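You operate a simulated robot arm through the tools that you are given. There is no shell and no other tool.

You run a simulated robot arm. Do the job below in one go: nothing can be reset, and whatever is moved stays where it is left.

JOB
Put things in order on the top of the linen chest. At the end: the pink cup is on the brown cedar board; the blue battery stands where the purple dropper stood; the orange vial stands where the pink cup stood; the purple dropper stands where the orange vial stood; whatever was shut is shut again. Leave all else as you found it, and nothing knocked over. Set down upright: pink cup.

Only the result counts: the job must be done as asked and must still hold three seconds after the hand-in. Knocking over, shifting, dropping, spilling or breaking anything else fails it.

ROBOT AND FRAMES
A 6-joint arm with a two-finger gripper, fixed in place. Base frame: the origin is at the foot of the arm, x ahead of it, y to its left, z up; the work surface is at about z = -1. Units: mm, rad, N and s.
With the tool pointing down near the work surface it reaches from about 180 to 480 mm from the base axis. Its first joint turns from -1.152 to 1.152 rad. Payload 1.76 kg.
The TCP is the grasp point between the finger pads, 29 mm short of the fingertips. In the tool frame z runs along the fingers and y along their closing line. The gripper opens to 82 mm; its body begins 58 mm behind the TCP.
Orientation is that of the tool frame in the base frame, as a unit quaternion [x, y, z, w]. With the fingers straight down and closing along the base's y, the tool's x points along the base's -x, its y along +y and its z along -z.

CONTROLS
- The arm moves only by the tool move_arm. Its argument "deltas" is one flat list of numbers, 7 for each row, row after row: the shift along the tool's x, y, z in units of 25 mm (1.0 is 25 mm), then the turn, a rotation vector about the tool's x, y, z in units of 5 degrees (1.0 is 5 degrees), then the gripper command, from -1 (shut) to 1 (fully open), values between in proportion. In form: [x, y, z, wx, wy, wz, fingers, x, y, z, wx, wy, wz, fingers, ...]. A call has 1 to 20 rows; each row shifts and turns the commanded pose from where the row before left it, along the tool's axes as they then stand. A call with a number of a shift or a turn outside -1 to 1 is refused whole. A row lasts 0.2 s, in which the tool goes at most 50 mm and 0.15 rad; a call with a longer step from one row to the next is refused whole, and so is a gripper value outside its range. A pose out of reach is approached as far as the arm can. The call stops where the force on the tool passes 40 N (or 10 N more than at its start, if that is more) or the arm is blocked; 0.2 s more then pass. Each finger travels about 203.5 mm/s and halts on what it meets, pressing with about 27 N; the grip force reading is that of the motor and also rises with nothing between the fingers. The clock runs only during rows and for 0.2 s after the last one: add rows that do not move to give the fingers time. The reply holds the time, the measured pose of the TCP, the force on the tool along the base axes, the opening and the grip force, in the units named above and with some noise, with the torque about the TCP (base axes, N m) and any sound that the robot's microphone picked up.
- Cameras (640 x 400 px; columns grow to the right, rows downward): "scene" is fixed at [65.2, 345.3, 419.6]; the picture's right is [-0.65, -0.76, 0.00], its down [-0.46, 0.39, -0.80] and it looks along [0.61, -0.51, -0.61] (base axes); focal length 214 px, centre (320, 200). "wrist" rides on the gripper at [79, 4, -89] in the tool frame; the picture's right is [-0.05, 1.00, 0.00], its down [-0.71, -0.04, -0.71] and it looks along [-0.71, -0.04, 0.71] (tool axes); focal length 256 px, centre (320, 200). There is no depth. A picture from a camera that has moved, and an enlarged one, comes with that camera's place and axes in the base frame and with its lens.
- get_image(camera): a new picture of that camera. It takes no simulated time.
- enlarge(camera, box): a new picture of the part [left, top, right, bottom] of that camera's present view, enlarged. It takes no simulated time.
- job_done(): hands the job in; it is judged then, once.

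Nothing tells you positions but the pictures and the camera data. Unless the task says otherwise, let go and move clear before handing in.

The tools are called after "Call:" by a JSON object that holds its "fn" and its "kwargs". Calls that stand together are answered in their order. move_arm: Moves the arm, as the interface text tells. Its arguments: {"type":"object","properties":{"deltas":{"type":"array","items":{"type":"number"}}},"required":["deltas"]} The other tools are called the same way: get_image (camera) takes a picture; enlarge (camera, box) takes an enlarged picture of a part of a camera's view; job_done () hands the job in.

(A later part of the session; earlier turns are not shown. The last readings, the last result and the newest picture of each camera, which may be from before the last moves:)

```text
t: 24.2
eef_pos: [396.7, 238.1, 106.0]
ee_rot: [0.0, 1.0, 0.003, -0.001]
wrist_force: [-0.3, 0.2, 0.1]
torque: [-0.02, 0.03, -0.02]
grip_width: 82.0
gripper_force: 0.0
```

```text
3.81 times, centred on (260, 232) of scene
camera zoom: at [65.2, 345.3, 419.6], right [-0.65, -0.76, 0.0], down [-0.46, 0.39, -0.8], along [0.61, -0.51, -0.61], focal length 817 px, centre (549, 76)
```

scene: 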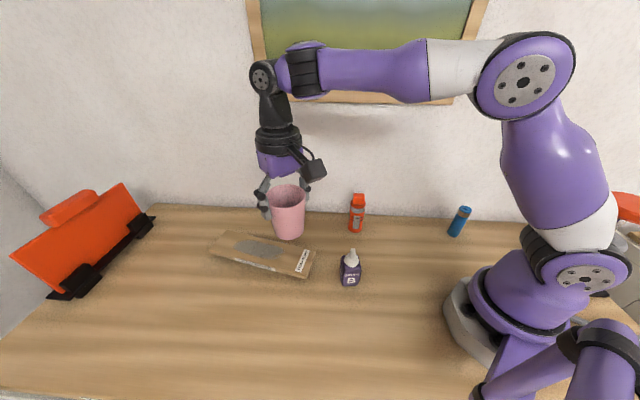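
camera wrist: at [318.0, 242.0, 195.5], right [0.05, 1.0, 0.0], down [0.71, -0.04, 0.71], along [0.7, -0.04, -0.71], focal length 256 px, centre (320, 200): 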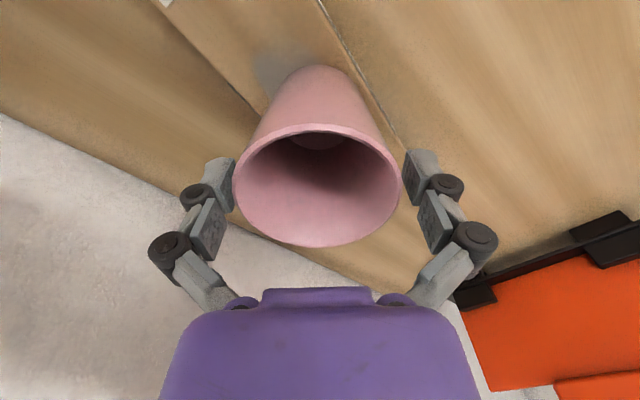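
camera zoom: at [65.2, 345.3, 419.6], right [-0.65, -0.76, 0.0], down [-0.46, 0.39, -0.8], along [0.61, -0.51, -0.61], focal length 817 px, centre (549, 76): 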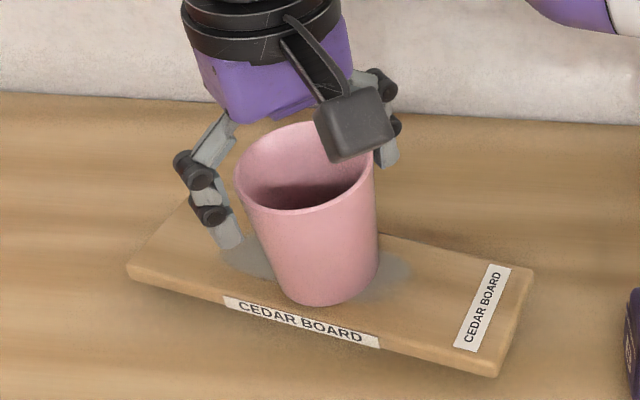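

The cup stands on the board, but it sits slightly left of centre between the fingers. I'll check the gaps before rising.

Call:
{"fn": "enlarge", "kwargs": {"camera": "wrist", "box": [200, 110, 440, 260]}}

```text
2.67 times, centred on (320, 185) of wrist
camera zoom: at [318.0, 242.0, 195.5], right [0.05, 1.0, 0.0], down [0.71, -0.04, 0.71], along [0.7, -0.04, -0.71], focal length 683 px, centre (320, 240)
```

zoom: 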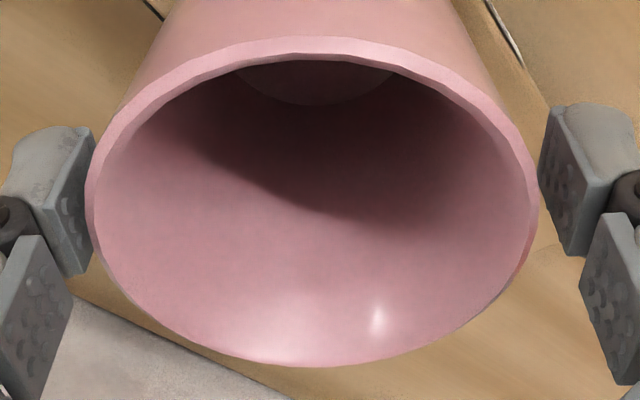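

The left pad is very close to the cup, so I'll shift 1.4 mm to centre it, then rise straight up.

Call:
{"fn": "move_arm", "kwargs": {"deltas": [0, -0.056, 0, 0, 0, 0, 1, 0, 0, 0, 0, 0, 0, 1, 0, 0, -0.3, 0, 0, 0, 1, 0, 0, -0.5, 0, 0, 0, 1, 0, 0, -0.6, 0, 0, 0, 1, 0, 0, -0.6, 0, 0, 0, 1, 0, 0, 0, 0, 0, 0, 1]}}

Call:
{"fn": "get_image", "kwargs": {"camera": "wrist"}}

Call:
{"fn": "get_image", "kwargs": {"camera": "scene"}}

```text
t: 25.8
eef_pos: [396.3, 234.6, 155.5]
ee_rot: [0.0, 1.0, 0.002, 0.0]
wrist_force: [0.0, -0.3, -0.6]
torque: [-0.02, -0.02, 0.02]
grip_width: 82.1
gripper_force: 0.1
```

```text
taken
camera wrist: at [317.5, 239.4, 244.9], right [0.05, 1.0, 0.0], down [0.71, -0.04, 0.71], along [0.71, -0.04, -0.71], focal length 256 px, centre (320, 200)
```

wrist: 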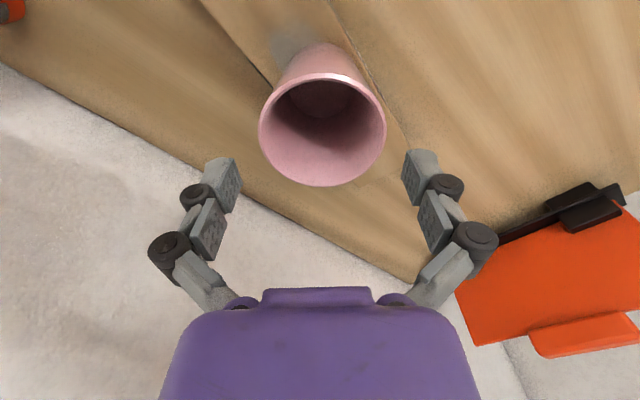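

```text
taken
```

scene: 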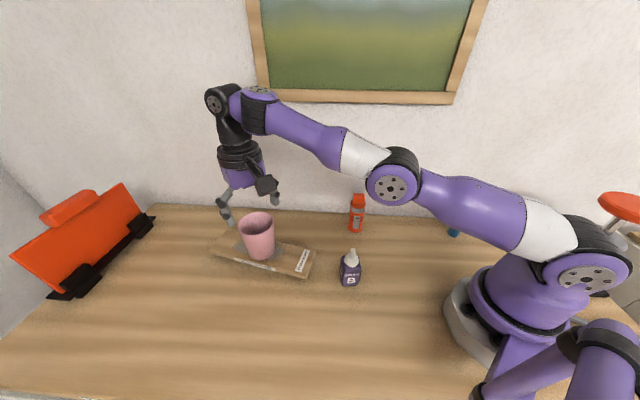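

The cup stands upright on the board's middle and the hand is clear. Next is the vial: I'll move over it at a safe height and turn the gripper so the fingers close parallel to the wall.

Call:
{"fn": "move_arm", "kwargs": {"deltas": [0.3, 0, -0.5, 0, 0, 0, 1, 0.23, -0.79, -0.2, 0, 0, 0, 1, 0.23, -0.79, -0.2, 0, 0, 0, 1, 0.23, -0.79, -0.2, 0, 0, 0, 1, 0.23, -0.79, -0.2, 0, 0, 0, 1, 0.23, -0.79, -0.2, 0, 0, 0, 1, 0.23, -0.79, -0.2, 0, 0, 0, 1, 0.23, -0.79, 0, 0, 0, 0, 1, 0.23, -0.79, 0, 0, 0, 0, 1, 0.23, -0.79, 0, 0, 0, 0, 1, 0.23, -0.79, 0, 0, 0, 0, 1, 0.2, -0.79, 0, 0, 0, 0, 1, 0, -0.79, 0, 0, 0, 0, 1, 0, 0, 0, 0, 0, 0, 1]}}

Call:
{"fn": "move_arm", "kwargs": {"deltas": [0, 0, 0, 0, 0, 1, 1, 0, 0, 0, 0, 0, 1, 1, 0, 0, 0, 0, 0, 1, 1, 0, 0, 0, 0, 0, 1, 1, 0, 0, 0, 0, 0, 1, 1, 0, 0, 0, 0, 0, 1, 1, 0, 0, 0, 0, 0, 1, 1, 0, 0, 0, 0, 0, 1, 1, 0, 0, 0, 0, 0, 1, 1, 0, 0, 0, 0, 0, 0, 1]}}

Call:
{"fn": "get_image", "kwargs": {"camera": "wrist"}}

Call:
{"fn": "get_image", "kwargs": {"camera": "scene"}}

```text
t: 28.8
eef_pos: [348.6, 0.1, 220.5]
ee_rot: [0.0, 1.0, 0.001, -0.002]
wrist_force: [-0.2, 0.4, -0.1]
torque: [0.0, 0.02, -0.02]
grip_width: 81.9
gripper_force: 0.1
out of reach, approached as far as the arm can: row 8, 9, 10, 11, 12
```

```text
t: 31.0
eef_pos: [348.9, 1.3, 220.9]
ee_rot: [0.384, 0.923, 0.0, -0.003]
wrist_force: [-0.2, 0.6, 0.4]
torque: [0.03, 0.02, -0.01]
grip_width: 82.1
gripper_force: 0.0
```

```text
taken
camera wrist: at [295.4, 61.2, 311.4], right [0.74, 0.67, 0.0], down [0.48, -0.53, 0.7], along [0.47, -0.52, -0.71], focal length 256 px, centre (320, 200)
```

wrist: 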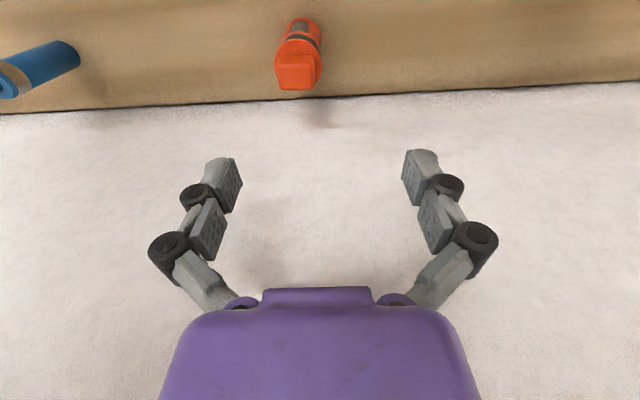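

```text
taken
```

scene: 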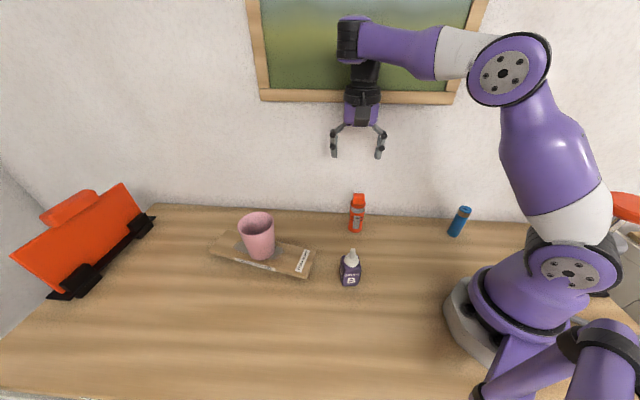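

The gripper is turned parallel to the wall and the vial is in view. I'll zoom in to locate its base and top.

Call:
{"fn": "enlarge", "kwargs": {"camera": "wrist", "box": [240, 0, 360, 110]}}

```text
3.64 times, centred on (300, 55) of wrist
camera zoom: at [295.4, 61.2, 311.4], right [0.74, 0.67, 0.0], down [0.48, -0.53, 0.7], along [0.47, -0.52, -0.71], focal length 931 px, centre (393, 727)
```

zoom: 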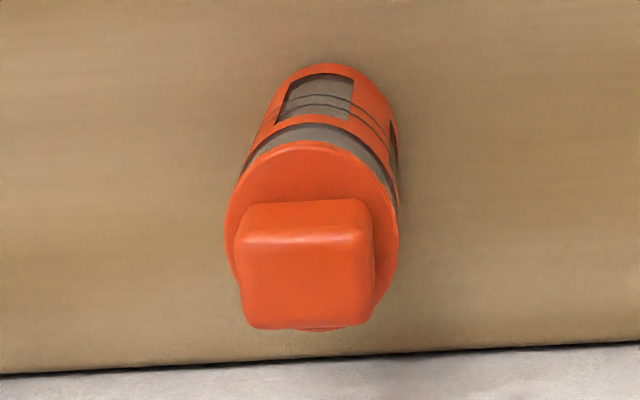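

The vial sits about 10 mm nearer and 17 mm to the left of the tool axis, around (329.5, -3). I'll shift there, drop to z≈160 and check again.

Call:
{"fn": "move_arm", "kwargs": {"deltas": [0.2, -0.35, 0.3, 0, 0, 0, 1, 0.19, -0.34, 0.5, 0, 0, 0, 1, 0, 0, 0.7, 0, 0, 0, 1, 0, 0, 0.7, 0, 0, 0, 1, 0, 0, 0.2, 0, 0, 0, 1, 0, 0, 0, 0, 0, 0, 1]}}

Call:
{"fn": "get_image", "kwargs": {"camera": "wrist"}}

Call:
{"fn": "enlarge", "kwargs": {"camera": "wrist", "box": [230, 40, 410, 200]}}

Call:
{"fn": "enlarge", "kwargs": {"camera": "scene", "box": [310, 120, 430, 250]}}

```text
t: 32.0
eef_pos: [360.9, -1.1, 210.6]
ee_rot: [0.385, 0.923, 0.003, -0.003]
wrist_force: [-2.1, 3.2, 0.5]
torque: [-0.33, -0.26, 0.07]
grip_width: 82.1
gripper_force: 0.1
out of reach, approached as far as the arm can: row 1, 2, 3, 4, 5
stopped in row 5: the force on the tool passed its limit at 79 N (the readings are from after the stop); the commanded pose is now the measured one
```

```text
taken
camera wrist: at [308.4, 57.4, 301.2], right [0.75, 0.67, 0.0], down [0.47, -0.53, 0.7], along [0.47, -0.52, -0.71], focal length 256 px, centre (320, 200)
```

wrist: 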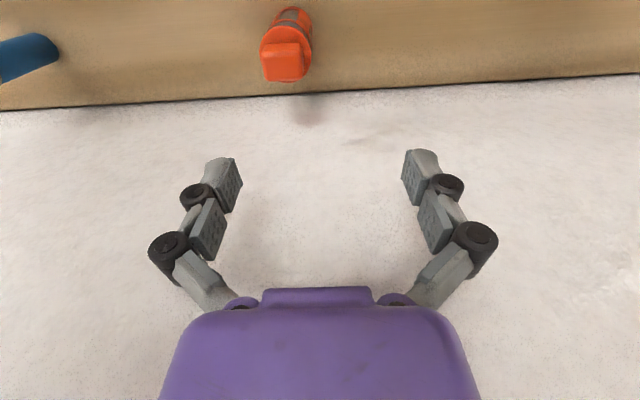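

```text
2.50 times, centred on (320, 120) of wrist
camera zoom: at [308.4, 57.4, 301.2], right [0.75, 0.67, 0.0], down [0.47, -0.53, 0.7], along [0.47, -0.52, -0.71], focal length 640 px, centre (320, 400)
```

zoom: 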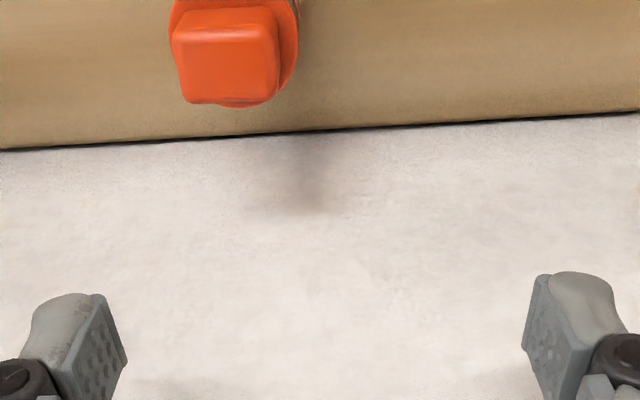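

```text
3.08 times, centred on (370, 185) of scene
camera zoom: at [65.2, 345.3, 419.6], right [-0.65, -0.76, 0.0], down [-0.46, 0.39, -0.8], along [0.61, -0.51, -0.61], focal length 660 px, centre (166, 246)
```

zoom: 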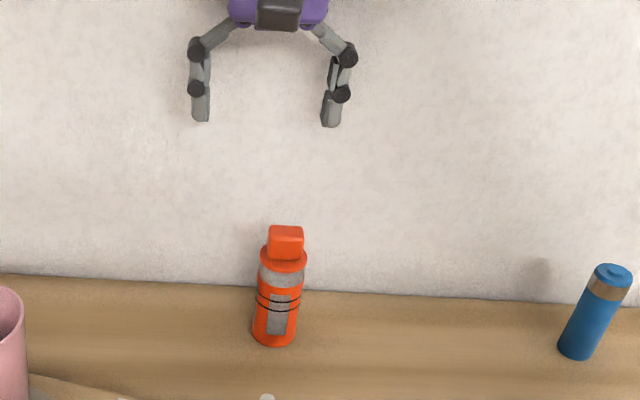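

The last move ran into a reach limit: the arm swerved outward and the hand brushed the wall, though no object was touched. I'll look at the arm's posture before trying again.

Call:
{"fn": "get_image", "kwargs": {"camera": "scene"}}

Call:
{"fn": "enlarge", "kwargs": {"camera": "scene", "box": [320, 0, 640, 200]}}

```text
taken
```

scene: 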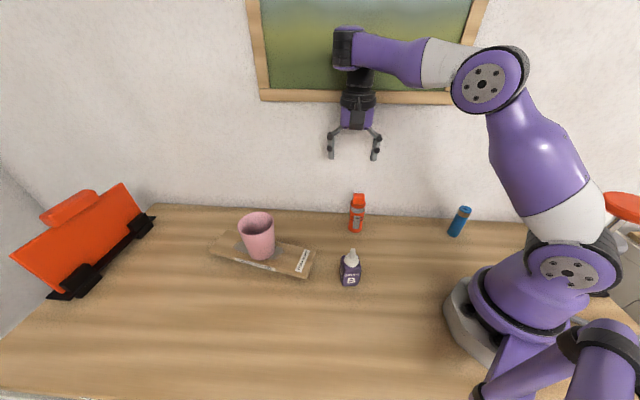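

```text
2.00 times, centred on (480, 100) of scene
camera zoom: at [65.2, 345.3, 419.6], right [-0.65, -0.76, 0.0], down [-0.46, 0.39, -0.8], along [0.61, -0.51, -0.61], focal length 429 px, centre (0, 400)
```

zoom: 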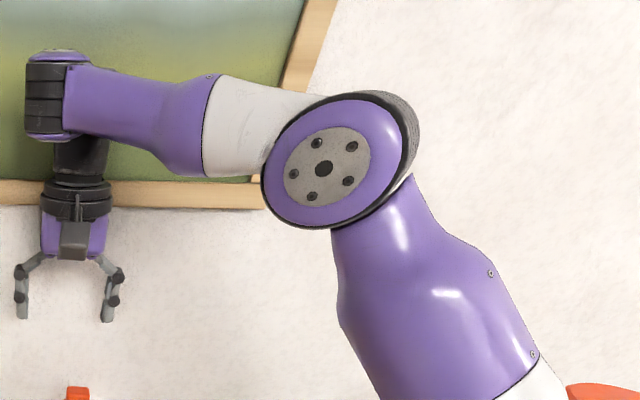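

I'll back away from the wall a little, staying at this height, and see whether the arm follows commands properly from here.

Call:
{"fn": "move_arm", "kwargs": {"deltas": [0.4, 0, -0.2, 0, 0, 0, 1, 0, 0, 0, 0, 0, 0, 1]}}

```text
t: 32.6
eef_pos: [355.1, 4.6, 216.3]
ee_rot: [0.385, 0.923, 0.002, -0.003]
wrist_force: [0.7, 0.1, 0.2]
torque: [0.0, -0.01, 0.02]
grip_width: 81.6
gripper_force: 0.0
```

Call:
{"fn": "move_arm", "kwargs": {"deltas": [0, -0.4, 0, 0, 0, 0, 1, 0, 0, 0, 0, 0, 0, 1]}}

```text
t: 33.2
eef_pos: [349.2, -1.2, 218.8]
ee_rot: [0.385, 0.923, 0.002, -0.004]
wrist_force: [-0.3, -0.1, 0.4]
torque: [0.01, 0.02, 0.01]
grip_width: 82.0
gripper_force: 0.1
out of reach, approached as far as the arm can: row 1
```

The arm seems to have changed wrist posture and is now hitting a joint limit in this branch. I'll retreat to open space near the starting pose (nothing in hand) and inspect the wrist there.

Call:
{"fn": "move_arm", "kwargs": {"deltas": [0.85, 0, -0.324, 0, 0, 0, 1, 0.85, 0, -0.324, 0, 0, 0, 1, 0.85, 0, -0.324, 0, 0, 0, 1, 0.85, 0, -0.324, 0, 0, 0, 1, 0.85, 0, -0.324, 0, 0, 0, 1]}}

Call:
{"fn": "get_image", "kwargs": {"camera": "scene"}}

```text
t: 34.4
eef_pos: [274.7, 73.5, 261.2]
ee_rot: [0.386, 0.923, 0.003, -0.004]
wrist_force: [0.1, 0.8, 1.2]
torque: [0.02, 0.01, 0.01]
grip_width: 82.0
gripper_force: 0.0
```

```text
taken
```

scene: 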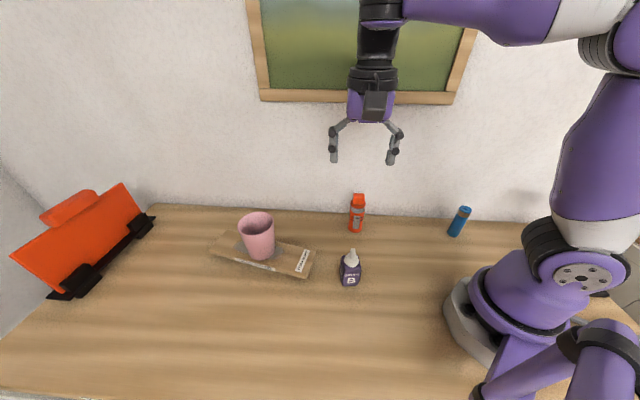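

From here the arm moved as commanded. I'll test a descent in this free spot to map the limit.

Call:
{"fn": "move_arm", "kwargs": {"deltas": [0, 0, 0.6, 0, 0, 0, 1, 0, 0, 0.6, 0, 0, 0, 1, 0, 0, 0.6, 0, 0, 0, 1]}}

Call:
{"fn": "get_image", "kwargs": {"camera": "scene"}}

```text
t: 35.2
eef_pos: [290.0, 76.2, 250.4]
ee_rot: [0.385, 0.923, 0.003, -0.003]
wrist_force: [-0.9, -0.2, -0.2]
torque: [0.0, -0.01, -0.03]
grip_width: 82.1
gripper_force: 0.0
out of reach, approached as far as the arm can: row 1, 2, 3
```

```text
taken
```

scene: 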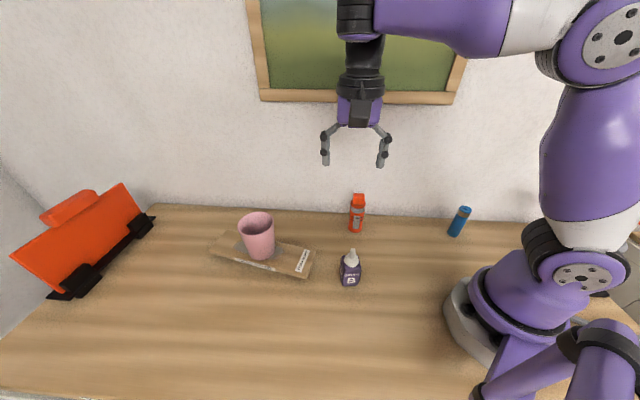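

The same limit appears here, so this wrist posture can't go low. I'll return to a pose I know worked at the beginning (near (190, 152, 310), unturned) and see whether the arm resumes its original posture.

Call:
{"fn": "move_arm", "kwargs": {"deltas": [0.71, -0.1, -0.343, 0, 0, 0, 1, 0.71, -0.1, -0.343, 0, 0, 0, 1, 0.71, -0.1, -0.343, 0, 0, 0, 1, 0.71, -0.1, -0.343, 0, 0, 0, 1, 0.71, -0.1, -0.343, 0, 0, 0, 1, 0.71, -0.1, -0.343, 0, 0, 0, 1, 0.71, -0.1, -0.343, 0, 0, 0, 1, 0, 0, 0, 0, 0, -1, 1, 0, 0, 0, 0, 0, -1, 1, 0, 0, 0, 0, 0, -1, 1, 0, 0, 0, 0, 0, -1, 1, 0, 0, 0, 0, 0, -1, 1, 0, 0, 0, 0, 0, -1, 1, 0, 0, 0, 0, 0, -1, 1, 0, 0, 0, 0, 0, -1, 1, 0, 0, 0, 0, 0, -1, 1]}}

Call:
{"fn": "get_image", "kwargs": {"camera": "scene"}}

```text
t: 38.6
eef_pos: [191.8, 153.7, 311.0]
ee_rot: [0.001, 1.0, 0.004, -0.001]
wrist_force: [0.1, -0.5, 0.2]
torque: [-0.01, 0.0, 0.02]
grip_width: 82.1
gripper_force: 0.0
```

```text
taken
```

scene: 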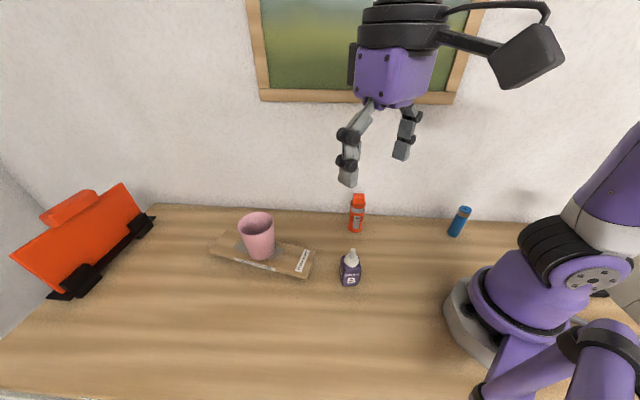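

Call:
{"fn": "move_arm", "kwargs": {"deltas": [0, 0, 0.6, 0, 0, 0, 1, 0, 0, 0.6, 0, 0, 0, 1, 0, 0, 0.6, 0, 0, 0, 1, 0, 0, 0.6, 0, 0, 0, 1]}}

Call:
{"fn": "get_image", "kwargs": {"camera": "scene"}}

```text
t: 39.6
eef_pos: [189.9, 154.7, 250.0]
ee_rot: [0.004, 1.0, 0.003, -0.001]
wrist_force: [-1.4, -0.1, -0.2]
torque: [0.0, -0.03, -0.02]
grip_width: 82.0
gripper_force: 0.1
out of reach, approached as far as the arm can: row 3
```

```text
taken
```

scene: 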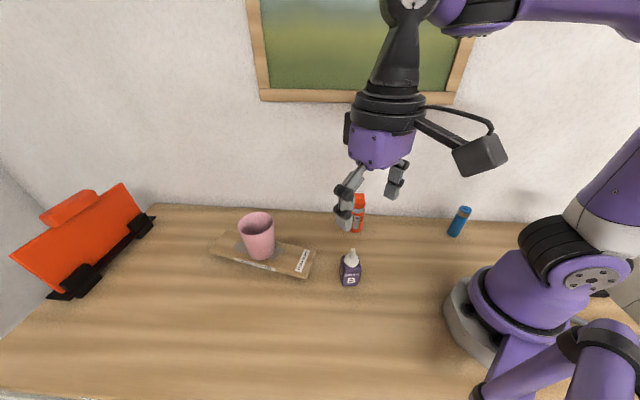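

The joint posture flipped back to the original one (wrist disc visible again). I'll now find which gripper turns keep this good posture, testing a 45° turn here in free space.

Call:
{"fn": "move_arm", "kwargs": {"deltas": [0, 0, 0, 0, 0, 1, 1, 0, 0, 0, 0, 0, 1, 1, 0, 0, 0, 0, 0, 1, 1, 0, 0, 0, 0, 0, 1, 1]}}

Call:
{"fn": "get_image", "kwargs": {"camera": "scene"}}

Call:
{"fn": "move_arm", "kwargs": {"deltas": [0, 0, 0, 0, 0, 1, 1, 0, 0, 0, 0, 0, 1, 1, 0, 0, 0, 0, 0, 1, 1, 0, 0, 0, 0, 0, 1, 1, 0, 0, 0, 0, 0, 1, 1]}}

Call:
{"fn": "get_image", "kwargs": {"camera": "scene"}}

```text
t: 40.6
eef_pos: [191.0, 154.3, 250.9]
ee_rot: [0.176, 0.984, 0.003, -0.003]
wrist_force: [-0.5, -0.6, 0.6]
torque: [0.0, -0.02, 0.0]
grip_width: 82.1
gripper_force: 0.1
```

```text
taken
```

scene: 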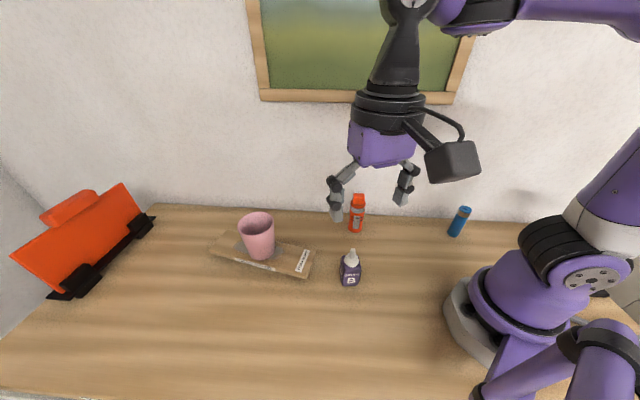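

```text
t: 41.8
eef_pos: [191.4, 155.3, 252.0]
ee_rot: [0.386, 0.923, 0.004, -0.003]
wrist_force: [-0.4, 0.7, -0.2]
torque: [0.01, 0.01, 0.01]
grip_width: 82.2
gripper_force: 0.1
```

```text
taken
```

scene: 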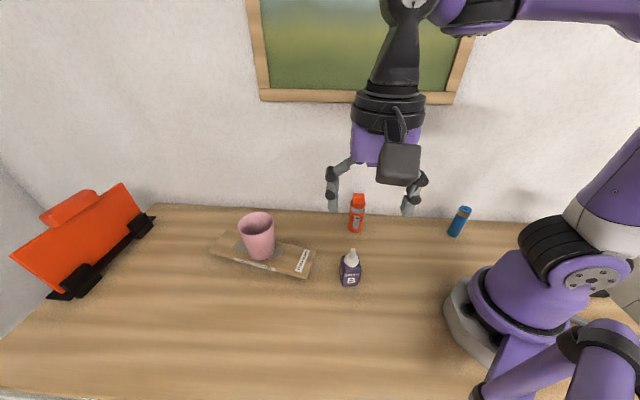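

With a turn of -45° the arm stays in the good posture. I'll travel to the vial keeping that turn and watch for any reach warnings.

Call:
{"fn": "move_arm", "kwargs": {"deltas": [-0.838, -0.052, 0.1, 0, 0, 0, 1, -0.838, -0.052, 0.1, 0, 0, 0, 1, -0.838, -0.052, 0.1, 0, 0, 0, 1, -0.838, -0.052, 0.1, 0, 0, 0, 1, -0.838, -0.052, 0.1, 0, 0, 0, 1, -0.838, -0.052, 0.1, 0, 0, 0, 1, -0.838, -0.052, 0.2, 0, 0, 0, 1]}}

Call:
{"fn": "get_image", "kwargs": {"camera": "scene"}}

```text
t: 43.4
eef_pos: [288.5, 43.4, 229.8]
ee_rot: [0.384, 0.923, 0.003, -0.003]
wrist_force: [0.1, -1.2, 0.6]
torque: [-0.01, -0.03, 0.04]
grip_width: 82.0
gripper_force: 0.1
```

```text
taken
```

scene: 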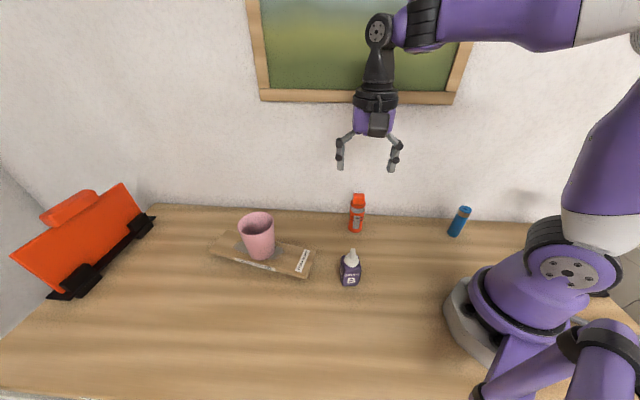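

The good posture holds with no warnings. Continuing to hover over the vial at z≈190.

Call:
{"fn": "move_arm", "kwargs": {"deltas": [-0.62, -0.035, 0.4, 0, 0, 0, 1, -0.62, -0.035, 0.4, 0, 0, 0, 1, -0.62, -0.035, 0.4, 0, 0, 0, 1, -0.62, -0.035, 0.4, 0, 0, 0, 1, 0, 0, 0, 0, 0, 0, 1]}}

Call:
{"fn": "get_image", "kwargs": {"camera": "wrist"}}

Call:
{"fn": "enlarge", "kwargs": {"camera": "wrist", "box": [240, 20, 400, 150]}}

Call:
{"fn": "get_image", "kwargs": {"camera": "scene"}}

```text
t: 44.6
eef_pos: [327.2, -2.5, 189.5]
ee_rot: [0.386, 0.923, 0.003, -0.003]
wrist_force: [0.8, -0.3, 0.8]
torque: [0.0, -0.01, 0.0]
grip_width: 82.1
gripper_force: 0.1
```

```text
taken
camera wrist: at [275.1, 56.7, 279.7], right [0.75, 0.66, 0.0], down [0.47, -0.53, 0.7], along [0.47, -0.52, -0.71], focal length 256 px, centre (320, 200)
```

wrist: 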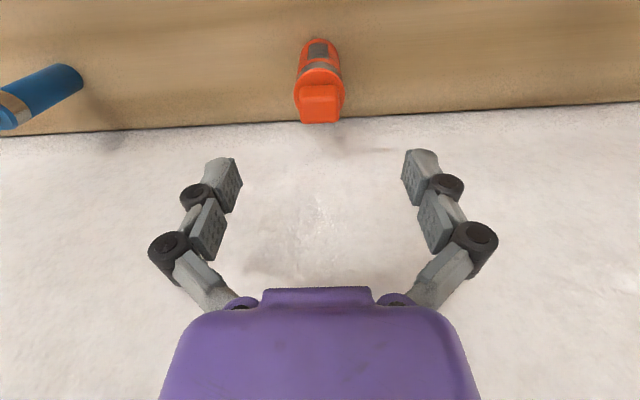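

```text
3.08 times, centred on (320, 85) of wrist
camera zoom: at [275.1, 56.7, 279.7], right [0.75, 0.66, 0.0], down [0.47, -0.53, 0.7], along [0.47, -0.52, -0.71], focal length 788 px, centre (320, 554)
```

zoom: 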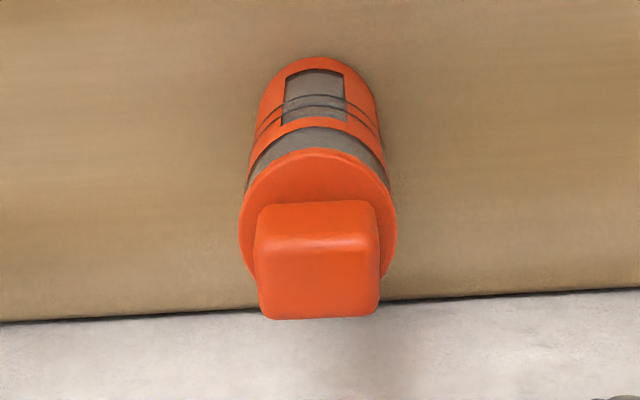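

```text
taken
```

scene: 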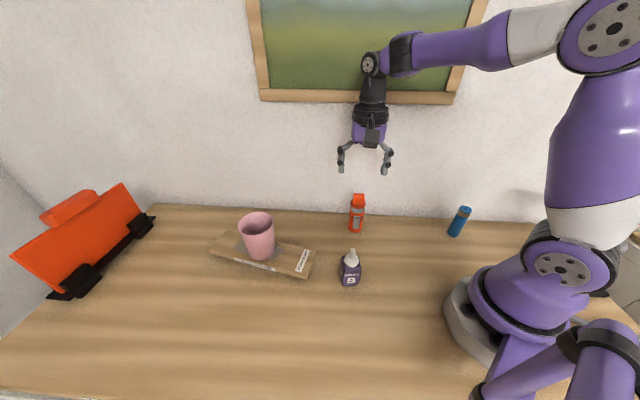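

The vial is centred between the fingers, about 2 mm deeper than the tool axis, with its top at z≈113. I'll correct that and descend to grasp height (TCP z≈64), leaving the cap clear of the palm.

Call:
{"fn": "move_arm", "kwargs": {"deltas": [-0.09, -0.01, 0.5, 0, 0, 0, 1, 0, 0, 0.7, 0, 0, 0, 1, 0, 0, 0.7, 0, 0, 0, 1, 0, 0, 0.5, 0, 0, 0, 1, 0, 0, 0, 0, 0, 0, 1]}}

Call:
{"fn": "get_image", "kwargs": {"camera": "wrist"}}

Call:
{"fn": "enlarge", "kwargs": {"camera": "scene", "box": [310, 120, 430, 250]}}

```text
t: 45.8
eef_pos: [329.7, -3.1, 129.9]
ee_rot: [0.385, 0.923, 0.003, -0.003]
wrist_force: [1.0, -0.1, -0.1]
torque: [0.03, -0.02, 0.02]
grip_width: 82.1
gripper_force: 0.0
```

```text
taken
camera wrist: at [277.5, 55.6, 219.8], right [0.75, 0.66, 0.0], down [0.47, -0.53, 0.7], along [0.47, -0.52, -0.71], focal length 256 px, centre (320, 200)
```

wrist: 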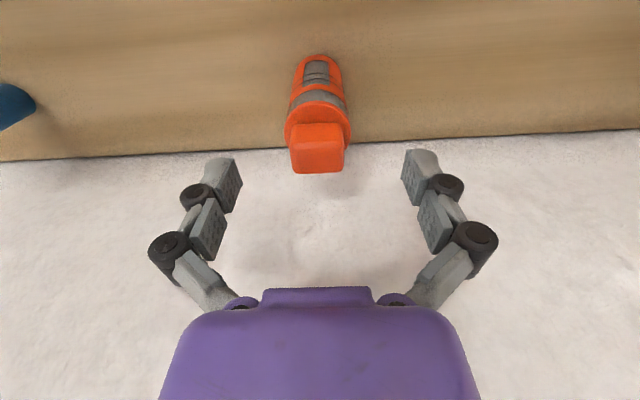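

```text
3.08 times, centred on (370, 185) of scene
camera zoom: at [65.2, 345.3, 419.6], right [-0.65, -0.76, 0.0], down [-0.46, 0.39, -0.8], along [0.61, -0.51, -0.61], focal length 660 px, centre (166, 246)
```

zoom: 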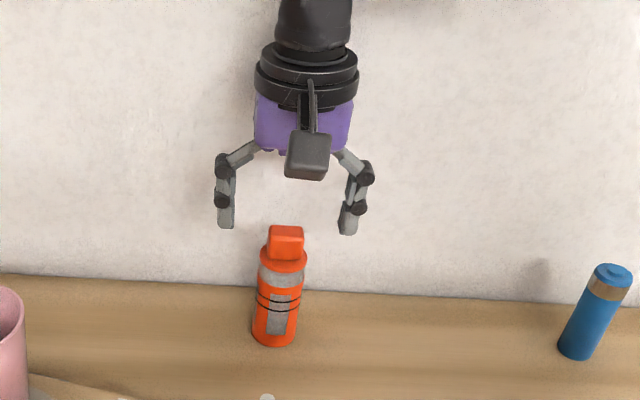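

Good alignment. Descending to z≈64.

Call:
{"fn": "move_arm", "kwargs": {"deltas": [0, 0, 0.53, 0, 0, 0, 1, 0, 0, 0.53, 0, 0, 0, 1, 0, 0, 0.53, 0, 0, 0, 1, 0, 0, 0.53, 0, 0, 0, 1, 0, 0, 0.5, 0, 0, 0, 1, 0, 0, 0, 0, 0, 0, 1]}}

Call:
{"fn": "get_image", "kwargs": {"camera": "wrist"}}

Call:
{"fn": "enlarge", "kwargs": {"camera": "scene", "box": [310, 120, 430, 250]}}

```text
t: 47.2
eef_pos: [328.2, -3.0, 63.3]
ee_rot: [0.385, 0.923, 0.004, -0.004]
wrist_force: [-0.8, -0.4, -0.1]
torque: [-0.01, 0.01, 0.02]
grip_width: 81.9
gripper_force: 0.0
```

```text
taken
camera wrist: at [276.2, 55.5, 153.6], right [0.75, 0.66, 0.0], down [0.47, -0.53, 0.7], along [0.47, -0.52, -0.71], focal length 256 px, centre (320, 200)
```

wrist: 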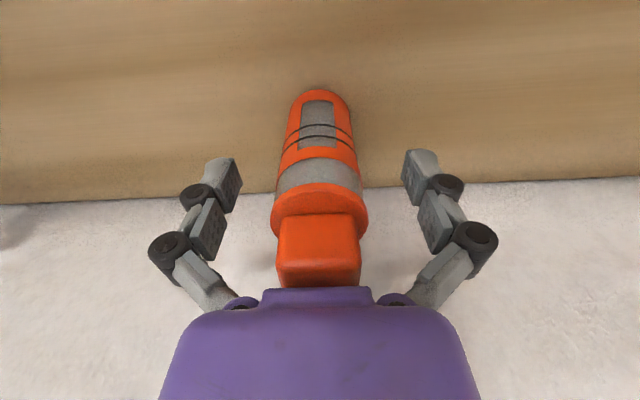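

```text
3.08 times, centred on (370, 185) of scene
camera zoom: at [65.2, 345.3, 419.6], right [-0.65, -0.76, 0.0], down [-0.46, 0.39, -0.8], along [0.61, -0.51, -0.61], focal length 660 px, centre (166, 246)
```

zoom: 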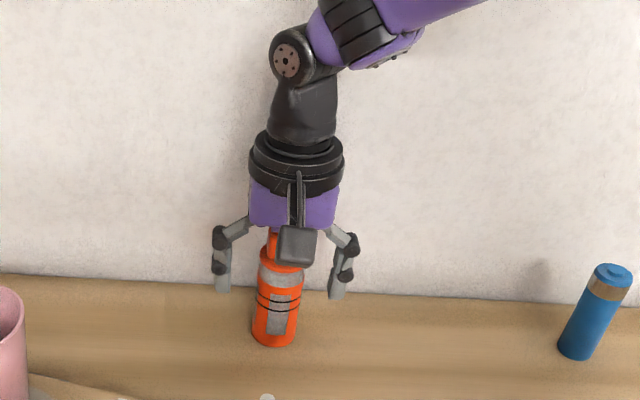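

The fingers straddle the vial body and the palm clears the cap. Closing now.

Call:
{"fn": "move_arm", "kwargs": {"deltas": [0, 0, 0, 0, 0, 0, 0.5, 0, 0, 0, 0, 0, 0, 0.1, 0, 0, 0, 0, 0, 0, -0.1, 0, 0, 0, 0, 0, 0, -0.5, 0, 0, 0, 0, 0, 0, -0.6, 0, 0, 0, 0, 0, 0, -0.6]}}

Call:
{"fn": "get_image", "kwargs": {"camera": "wrist"}}

```text
t: 48.6
eef_pos: [328.5, -2.7, 63.0]
ee_rot: [0.385, 0.923, 0.004, -0.003]
wrist_force: [-1.1, -0.2, 5.2]
torque: [0.01, 0.07, 0.01]
grip_width: 36.9
gripper_force: 26.7
```

```text
taken
camera wrist: at [276.3, 55.6, 153.9], right [0.75, 0.66, 0.0], down [0.47, -0.53, 0.7], along [0.47, -0.52, -0.71], focal length 256 px, centre (320, 200)
```

wrist: 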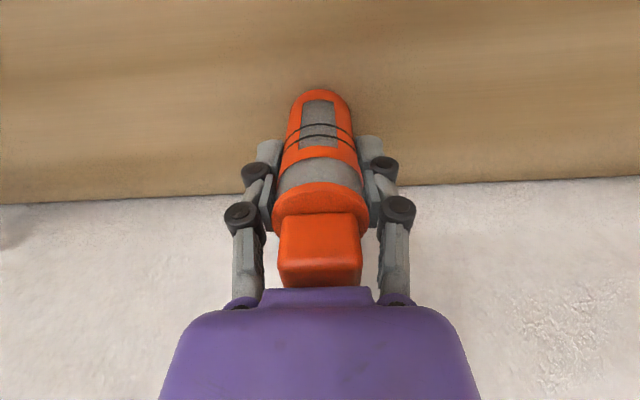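

The vial is held at 36.9 mm. Its original centre was about (329.5, -4), which I'll need for the dropper. I'll lift it high and carry it toward the cup's old place, over the dropper with a wide vertical margin.

Call:
{"fn": "move_arm", "kwargs": {"deltas": [0, 0, -0.3, 0, 0, 0, -0.6, 0, 0, -0.7, 0, 0, 0, -0.6, 0, 0, -0.85, 0, 0, 0, -0.6, 0, 0, -0.85, 0, 0, 0, -0.6, 0, 0, -0.85, 0, 0, 0, -0.6, 0, 0, -0.85, 0, 0, 0, -0.6, 0, 0, -0.85, 0, 0, 0, -0.6, 0, 0, -0.25, 0, 0, 0, -0.6, 0, 0, 0, 0, 0, 0, -0.6]}}

Call:
{"fn": "get_image", "kwargs": {"camera": "wrist"}}

Call:
{"fn": "get_image", "kwargs": {"camera": "scene"}}

```text
t: 50.6
eef_pos: [328.3, -3.7, 200.4]
ee_rot: [0.385, 0.923, 0.003, -0.003]
wrist_force: [-0.1, -0.1, -0.8]
torque: [-0.02, 0.04, 0.01]
grip_width: 36.9
gripper_force: 27.2
```

```text
taken
camera wrist: at [277.0, 54.5, 291.3], right [0.75, 0.66, 0.0], down [0.47, -0.53, 0.7], along [0.47, -0.52, -0.71], focal length 256 px, centre (320, 200)
```

wrist: 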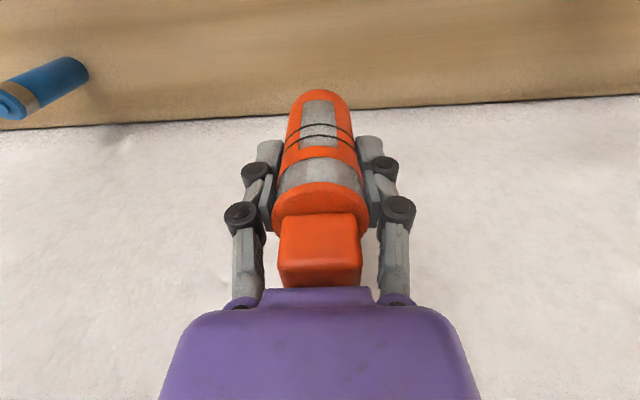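

```text
taken
```

scene: 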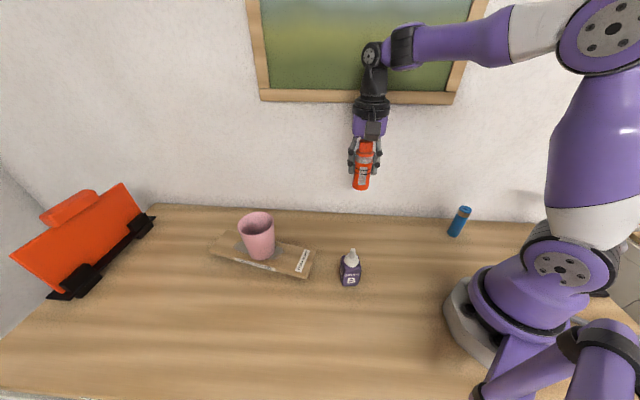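

The vial is lifted securely. Now carrying it across toward the cup's old spot.

Call:
{"fn": "move_arm", "kwargs": {"deltas": [0.796, 0.152, 0, 0, 0, 0, -0.6, 0.796, 0.152, 0, 0, 0, 0, -0.6, 0.796, 0.152, 0, 0, 0, 0, -0.6, 0.796, 0.152, 0, 0, 0, 0, -0.6, 0.796, 0.152, 0, 0, 0, 0, -0.6, 0.796, 0.152, 0, 0, 0, 0, -0.6, 0.796, 0.152, 0, 0, 0, 0, -0.6, 0.796, 0.152, 0, 0, 0, 0, -0.6, 0.796, 0.152, 0, 0, 0, 0, -0.6, 0.796, 0.152, 0, 0, 0, 0, -0.6, 0, 0, 0, 0, 0, -1, -0.6, 0, 0, 0, 0, 0, -1, -0.6, 0, 0, 0, 0, 0, -1, -0.6, 0, 0, 0, 0, 0, -1, -0.6, 0, 0, 0, 0, 0, -1, -0.6, 0, 0, 0, 0, 0, -1, -0.6, 0, 0, 0, 0, 0, -1, -0.6, 0, 0, 0, 0, 0, -1, -0.6, 0, 0, 0, 0, 0, -1, -0.6]}}

Call:
{"fn": "get_image", "kwargs": {"camera": "scene"}}

```text
t: 54.6
eef_pos: [216.7, 163.5, 204.7]
ee_rot: [0.001, 1.0, 0.004, -0.002]
wrist_force: [-0.1, 0.6, -1.4]
torque: [0.0, 0.02, -0.01]
grip_width: 37.0
gripper_force: 26.7
```

```text
taken
```

scene: 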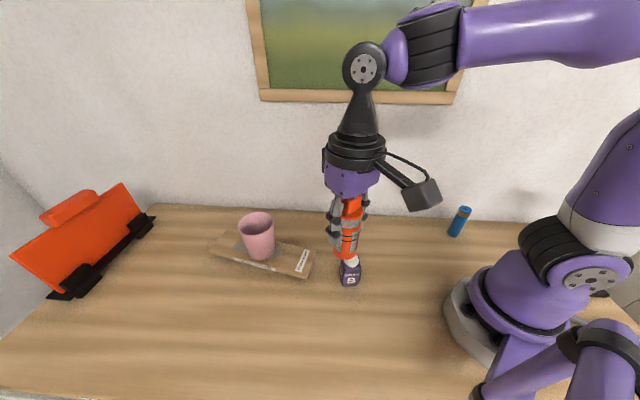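

Upright and steady. Now to the cup's old spot: TCP target (171, 237.5), then down.

Call:
{"fn": "move_arm", "kwargs": {"deltas": [0.457, 0.74, 0, 0, 0, 0, -0.6, 0.457, 0.74, 0, 0, 0, 0, -0.6, 0.457, 0.74, 0, 0, 0, 0, -0.6, 0.457, 0.74, 0, 0, 0, 0, -0.6, 0, 0, 0.7, 0, 0, 0, -0.6, 0, 0, 0.7, 0, 0, 0, -0.6, 0, 0, 0.7, 0, 0, 0, -0.6, 0, 0, 0.7, 0, 0, 0, -0.6, 0, 0, 0.7, 0, 0, 0, -0.6, 0, 0, 0.7, 0, 0, 0, -0.6, 0, 0, 0.7, 0, 0, 0, -0.6, 0, 0, 0, 0, 0, 0, -0.6]}}

Call:
{"fn": "get_image", "kwargs": {"camera": "wrist"}}

Call:
{"fn": "enlarge", "kwargs": {"camera": "scene", "box": [260, 230, 400, 370]}}

```text
t: 57.2
eef_pos: [171.5, 240.4, 81.1]
ee_rot: [0.002, 1.0, 0.004, -0.002]
wrist_force: [0.4, 1.1, -1.1]
torque: [-0.03, 0.02, -0.01]
grip_width: 36.7
gripper_force: 27.0
```

```text
taken
camera wrist: at [91.6, 244.5, 170.8], right [0.06, 1.0, 0.01], down [0.71, -0.05, 0.7], along [0.7, -0.04, -0.71], focal length 256 px, centre (320, 200)
```

wrist: 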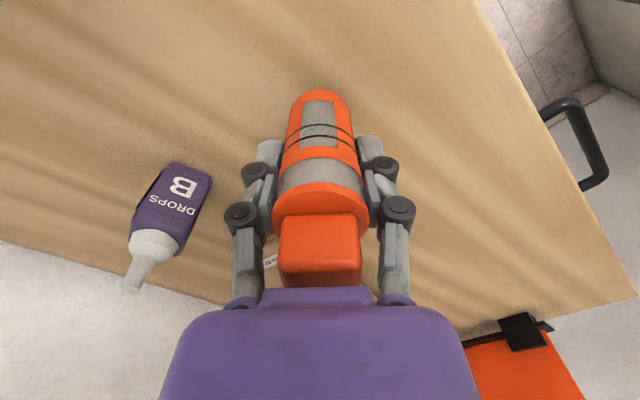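

```text
2.86 times, centred on (330, 300) of scene
camera zoom: at [65.2, 345.3, 419.6], right [-0.65, -0.76, 0.0], down [-0.46, 0.39, -0.8], along [0.61, -0.51, -0.61], focal length 613 px, centre (291, -86)
```

zoom: 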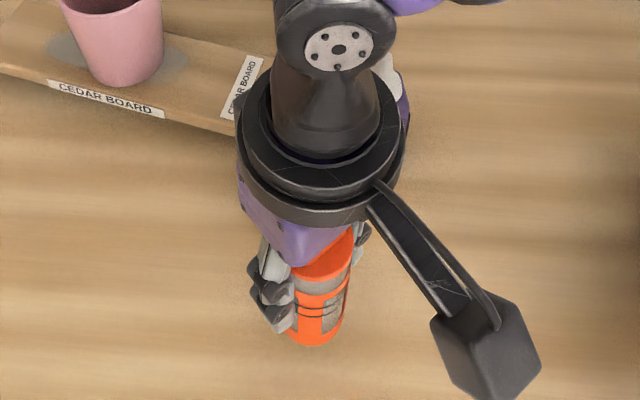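

The vial is just above the spot, about 2.6 mm off in y. I'll correct and descend to just above contact (expected at TCP z≈63).

Call:
{"fn": "move_arm", "kwargs": {"deltas": [-0.044, -0.1, 0.1, 0, 0, 0, -0.6, 0, -0.01, 0.25, 0, 0, 0, -0.6, 0, 0, 0.2, 0, 0, 0, -0.6, 0, 0, 0, 0, 0, 0, -0.6, 0, 0, 0, 0, 0, 0, -0.6]}}

```text
t: 58.4
eef_pos: [172.7, 235.8, 67.2]
ee_rot: [0.002, 1.0, 0.004, -0.002]
wrist_force: [0.2, 0.1, -0.2]
torque: [0.01, 0.03, 0.0]
grip_width: 37.1
gripper_force: 27.6
```

Call:
{"fn": "get_image", "kwargs": {"camera": "wrist"}}

Call:
{"fn": "move_arm", "kwargs": {"deltas": [0, 0, 0.04, 0, 0, 0, -0.6, 0, 0, 0, 0, 0, 0, -0.6]}}

Call:
{"fn": "move_arm", "kwargs": {"deltas": [0, 0, 0.02, 0, 0, 0, -0.6, 0, 0, 0, 0, 0, 0, -0.6]}}

```text
taken
camera wrist: at [92.8, 240.9, 157.7], right [0.06, 1.0, 0.01], down [0.71, -0.05, 0.7], along [0.7, -0.04, -0.71], focal length 256 px, centre (320, 200)
```

wrist: 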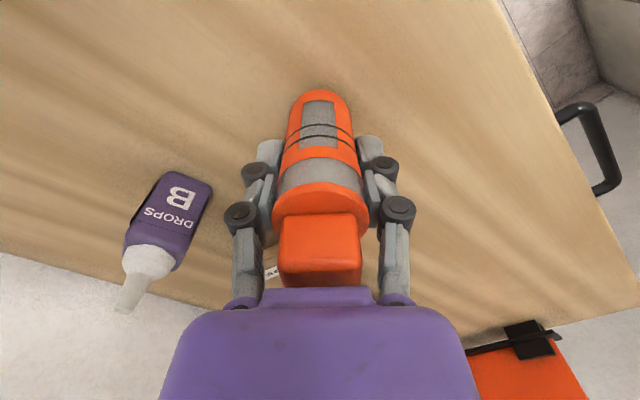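

```text
t: 59.0
eef_pos: [171.7, 237.2, 67.2]
ee_rot: [0.004, 1.0, 0.004, -0.002]
wrist_force: [0.2, 0.2, -1.1]
torque: [-0.03, -0.01, 0.04]
grip_width: 37.0
gripper_force: 27.8
```

```text
t: 59.6
eef_pos: [172.8, 236.1, 66.8]
ee_rot: [0.003, 1.0, 0.004, -0.001]
wrist_force: [-1.1, 0.7, 0.5]
torque: [0.01, -0.01, -0.01]
grip_width: 37.1
gripper_force: 27.1
```

Call:
{"fn": "move_arm", "kwargs": {"deltas": [0, 0.03, 0.04, 0, 0, 0, -0.6, 0, 0, 0.04, 0, 0, 0, -0.6, 0, 0, 0, 0, 0, 0, -0.6]}}

Call:
{"fn": "move_arm", "kwargs": {"deltas": [0, 0, 0.03, 0, 0, 0, -0.6, 0, 0, 0, 0, 0, 0, -0.6]}}

```text
t: 60.4
eef_pos: [170.9, 236.5, 65.5]
ee_rot: [0.002, 1.0, 0.005, -0.002]
wrist_force: [-1.1, -0.1, -0.5]
torque: [0.02, -0.02, 0.0]
grip_width: 36.6
gripper_force: 27.3
```

```text
t: 61.0
eef_pos: [171.3, 238.6, 63.0]
ee_rot: [0.003, 1.0, 0.003, -0.002]
wrist_force: [-0.8, -0.8, -0.1]
torque: [0.0, 0.0, 0.02]
grip_width: 36.8
gripper_force: 26.3
```

Nearly at contact height. Continuing in sub-millimetre steps.

Call:
{"fn": "move_arm", "kwargs": {"deltas": [0, 0, 0.03, 0, 0, 0, -0.6, 0, 0, 0, 0, 0, 0, -0.6]}}

Call:
{"fn": "move_arm", "kwargs": {"deltas": [0, 0, 0.02, 0, 0, 0, -0.6, 0, 0, 0, 0, 0, 0, -0.6]}}

```text
t: 61.6
eef_pos: [171.9, 237.5, 64.2]
ee_rot: [0.002, 1.0, 0.004, -0.001]
wrist_force: [-1.3, -0.1, 15.1]
torque: [-0.14, 0.25, -0.03]
grip_width: 36.9
gripper_force: 27.2
```

```text
t: 62.2
eef_pos: [172.5, 237.3, 63.3]
ee_rot: [0.002, 1.0, 0.006, -0.001]
wrist_force: [-0.9, 3.8, 20.9]
torque: [0.13, 0.1, -0.01]
grip_width: 36.9
gripper_force: 27.4
```

Contact. I'll ease off a millimetre or so to leave only a light press, then release.

Call:
{"fn": "move_arm", "kwargs": {"deltas": [0, 0, -0.045, 0, 0, 0, -0.6, 0, 0, 0, 0, 0, 0, -0.6]}}

```text
t: 62.8
eef_pos: [171.6, 236.5, 64.1]
ee_rot: [0.003, 1.0, 0.003, -0.003]
wrist_force: [0.4, 0.0, -0.5]
torque: [0.02, 0.03, -0.05]
grip_width: 36.9
gripper_force: 26.8
```

Call:
{"fn": "move_arm", "kwargs": {"deltas": [0, 0, 0.02, 0, 0, 0, -0.6, 0, 0, 0, 0, 0, 0, -0.6]}}

```text
t: 63.4
eef_pos: [171.6, 237.7, 62.1]
ee_rot: [0.002, 1.0, 0.003, -0.002]
wrist_force: [-0.3, 0.1, -0.3]
torque: [-0.01, 0.01, 0.0]
grip_width: 36.6
gripper_force: 27.3
```

Call:
{"fn": "move_arm", "kwargs": {"deltas": [0, 0, 0.016, 0, 0, 0, -0.6, 0, 0, 0, 0, 0, 0, -0.6]}}

```text
t: 64.0
eef_pos: [171.3, 237.3, 62.3]
ee_rot: [0.002, 1.0, 0.004, -0.001]
wrist_force: [0.8, -1.9, 6.5]
torque: [-0.17, -0.02, -0.02]
grip_width: 36.7
gripper_force: 27.2
```

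Light contact at 6.5 N. Opening the fingers gradually.

Call:
{"fn": "move_arm", "kwargs": {"deltas": [0, 0, 0, 0, 0, 0, -0.25, 0, 0, 0, 0, 0, 0, -0.1, 0, 0, 0, 0, 0, 0, 0, 0, 0, 0, 0, 0, 0, 0.15, 0, 0, 0, 0, 0, 0, 0.4, 0, 0, 0, 0, 0, 0, 0.8, 0, 0, 0, 0, 0, 0, 0.8]}}

Call:
{"fn": "get_image", "kwargs": {"camera": "wrist"}}

Call:
{"fn": "enlarge", "kwargs": {"camera": "scene", "box": [260, 230, 400, 370]}}

```text
t: 65.6
eef_pos: [171.9, 236.9, 63.6]
ee_rot: [0.003, 1.0, 0.004, -0.001]
wrist_force: [0.4, 0.6, -0.5]
torque: [0.0, -0.03, -0.01]
grip_width: 73.7
gripper_force: 0.0
```

```text
taken
camera wrist: at [92.7, 241.0, 153.3], right [0.06, 1.0, 0.01], down [0.71, -0.05, 0.7], along [0.7, -0.04, -0.71], focal length 256 px, centre (320, 200)
```

wrist: 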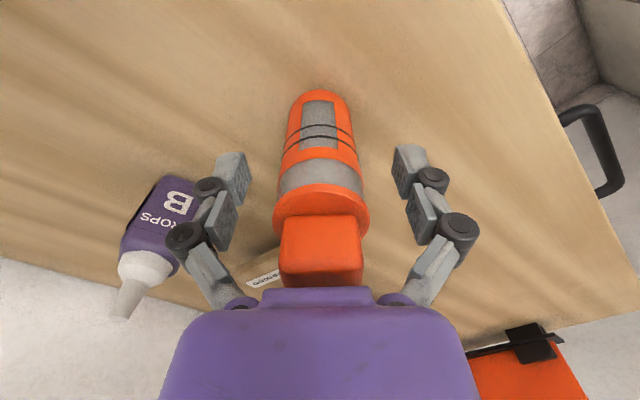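

```text
2.86 times, centred on (330, 300) of scene
camera zoom: at [65.2, 345.3, 419.6], right [-0.65, -0.76, 0.0], down [-0.46, 0.39, -0.8], along [0.61, -0.51, -0.61], focal length 613 px, centre (291, -86)
```

zoom: 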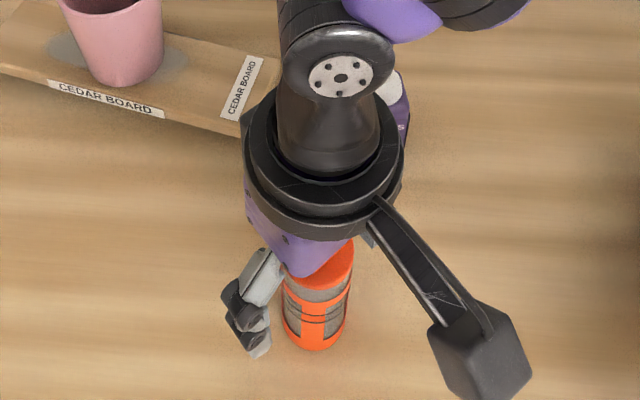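

The vial stands on the cup's old place. Rising straight up, with a tiny tilt correction at the top.

Call:
{"fn": "move_arm", "kwargs": {"deltas": [0, 0, -0.5, 0, 0, 0, 0.8, 0, 0, -0.8, 0, 0, 0, 0.8, 0, 0, -0.8, 0, 0, 0, 0.8, 0, 0, -0.8, 0, 0, 0, 0.8, 0, 0, -0.8, 0, 0, 0, 0.8, 0, 0, -0.8, 0, 0, 0, 1, 0, 0, -0.8, 0, 0, 0, 1, 0, 0, 0, 0.09, -0.035, 0, 1, 0, 0, 0, 0, 0, 0, 1]}}

Call:
{"fn": "get_image", "kwargs": {"camera": "scene"}}

Call:
{"fn": "get_image", "kwargs": {"camera": "wrist"}}

```text
t: 67.6
eef_pos: [171.8, 235.7, 196.2]
ee_rot: [0.002, 1.0, -0.001, 0.0]
wrist_force: [-0.7, -0.3, 0.3]
torque: [0.01, -0.01, 0.02]
grip_width: 82.0
gripper_force: 0.0
```

```text
taken
```

scene: 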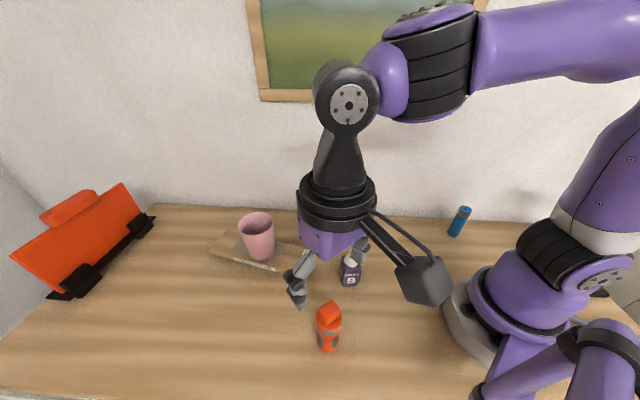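

```text
taken
camera wrist: at [92.9, 240.1, 285.4], right [0.06, 1.0, 0.0], down [0.71, -0.04, 0.71], along [0.71, -0.04, -0.71], focal length 256 px, centre (320, 200)
```

wrist: 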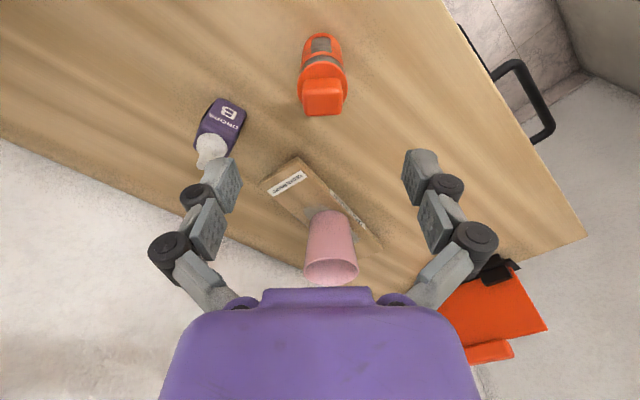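

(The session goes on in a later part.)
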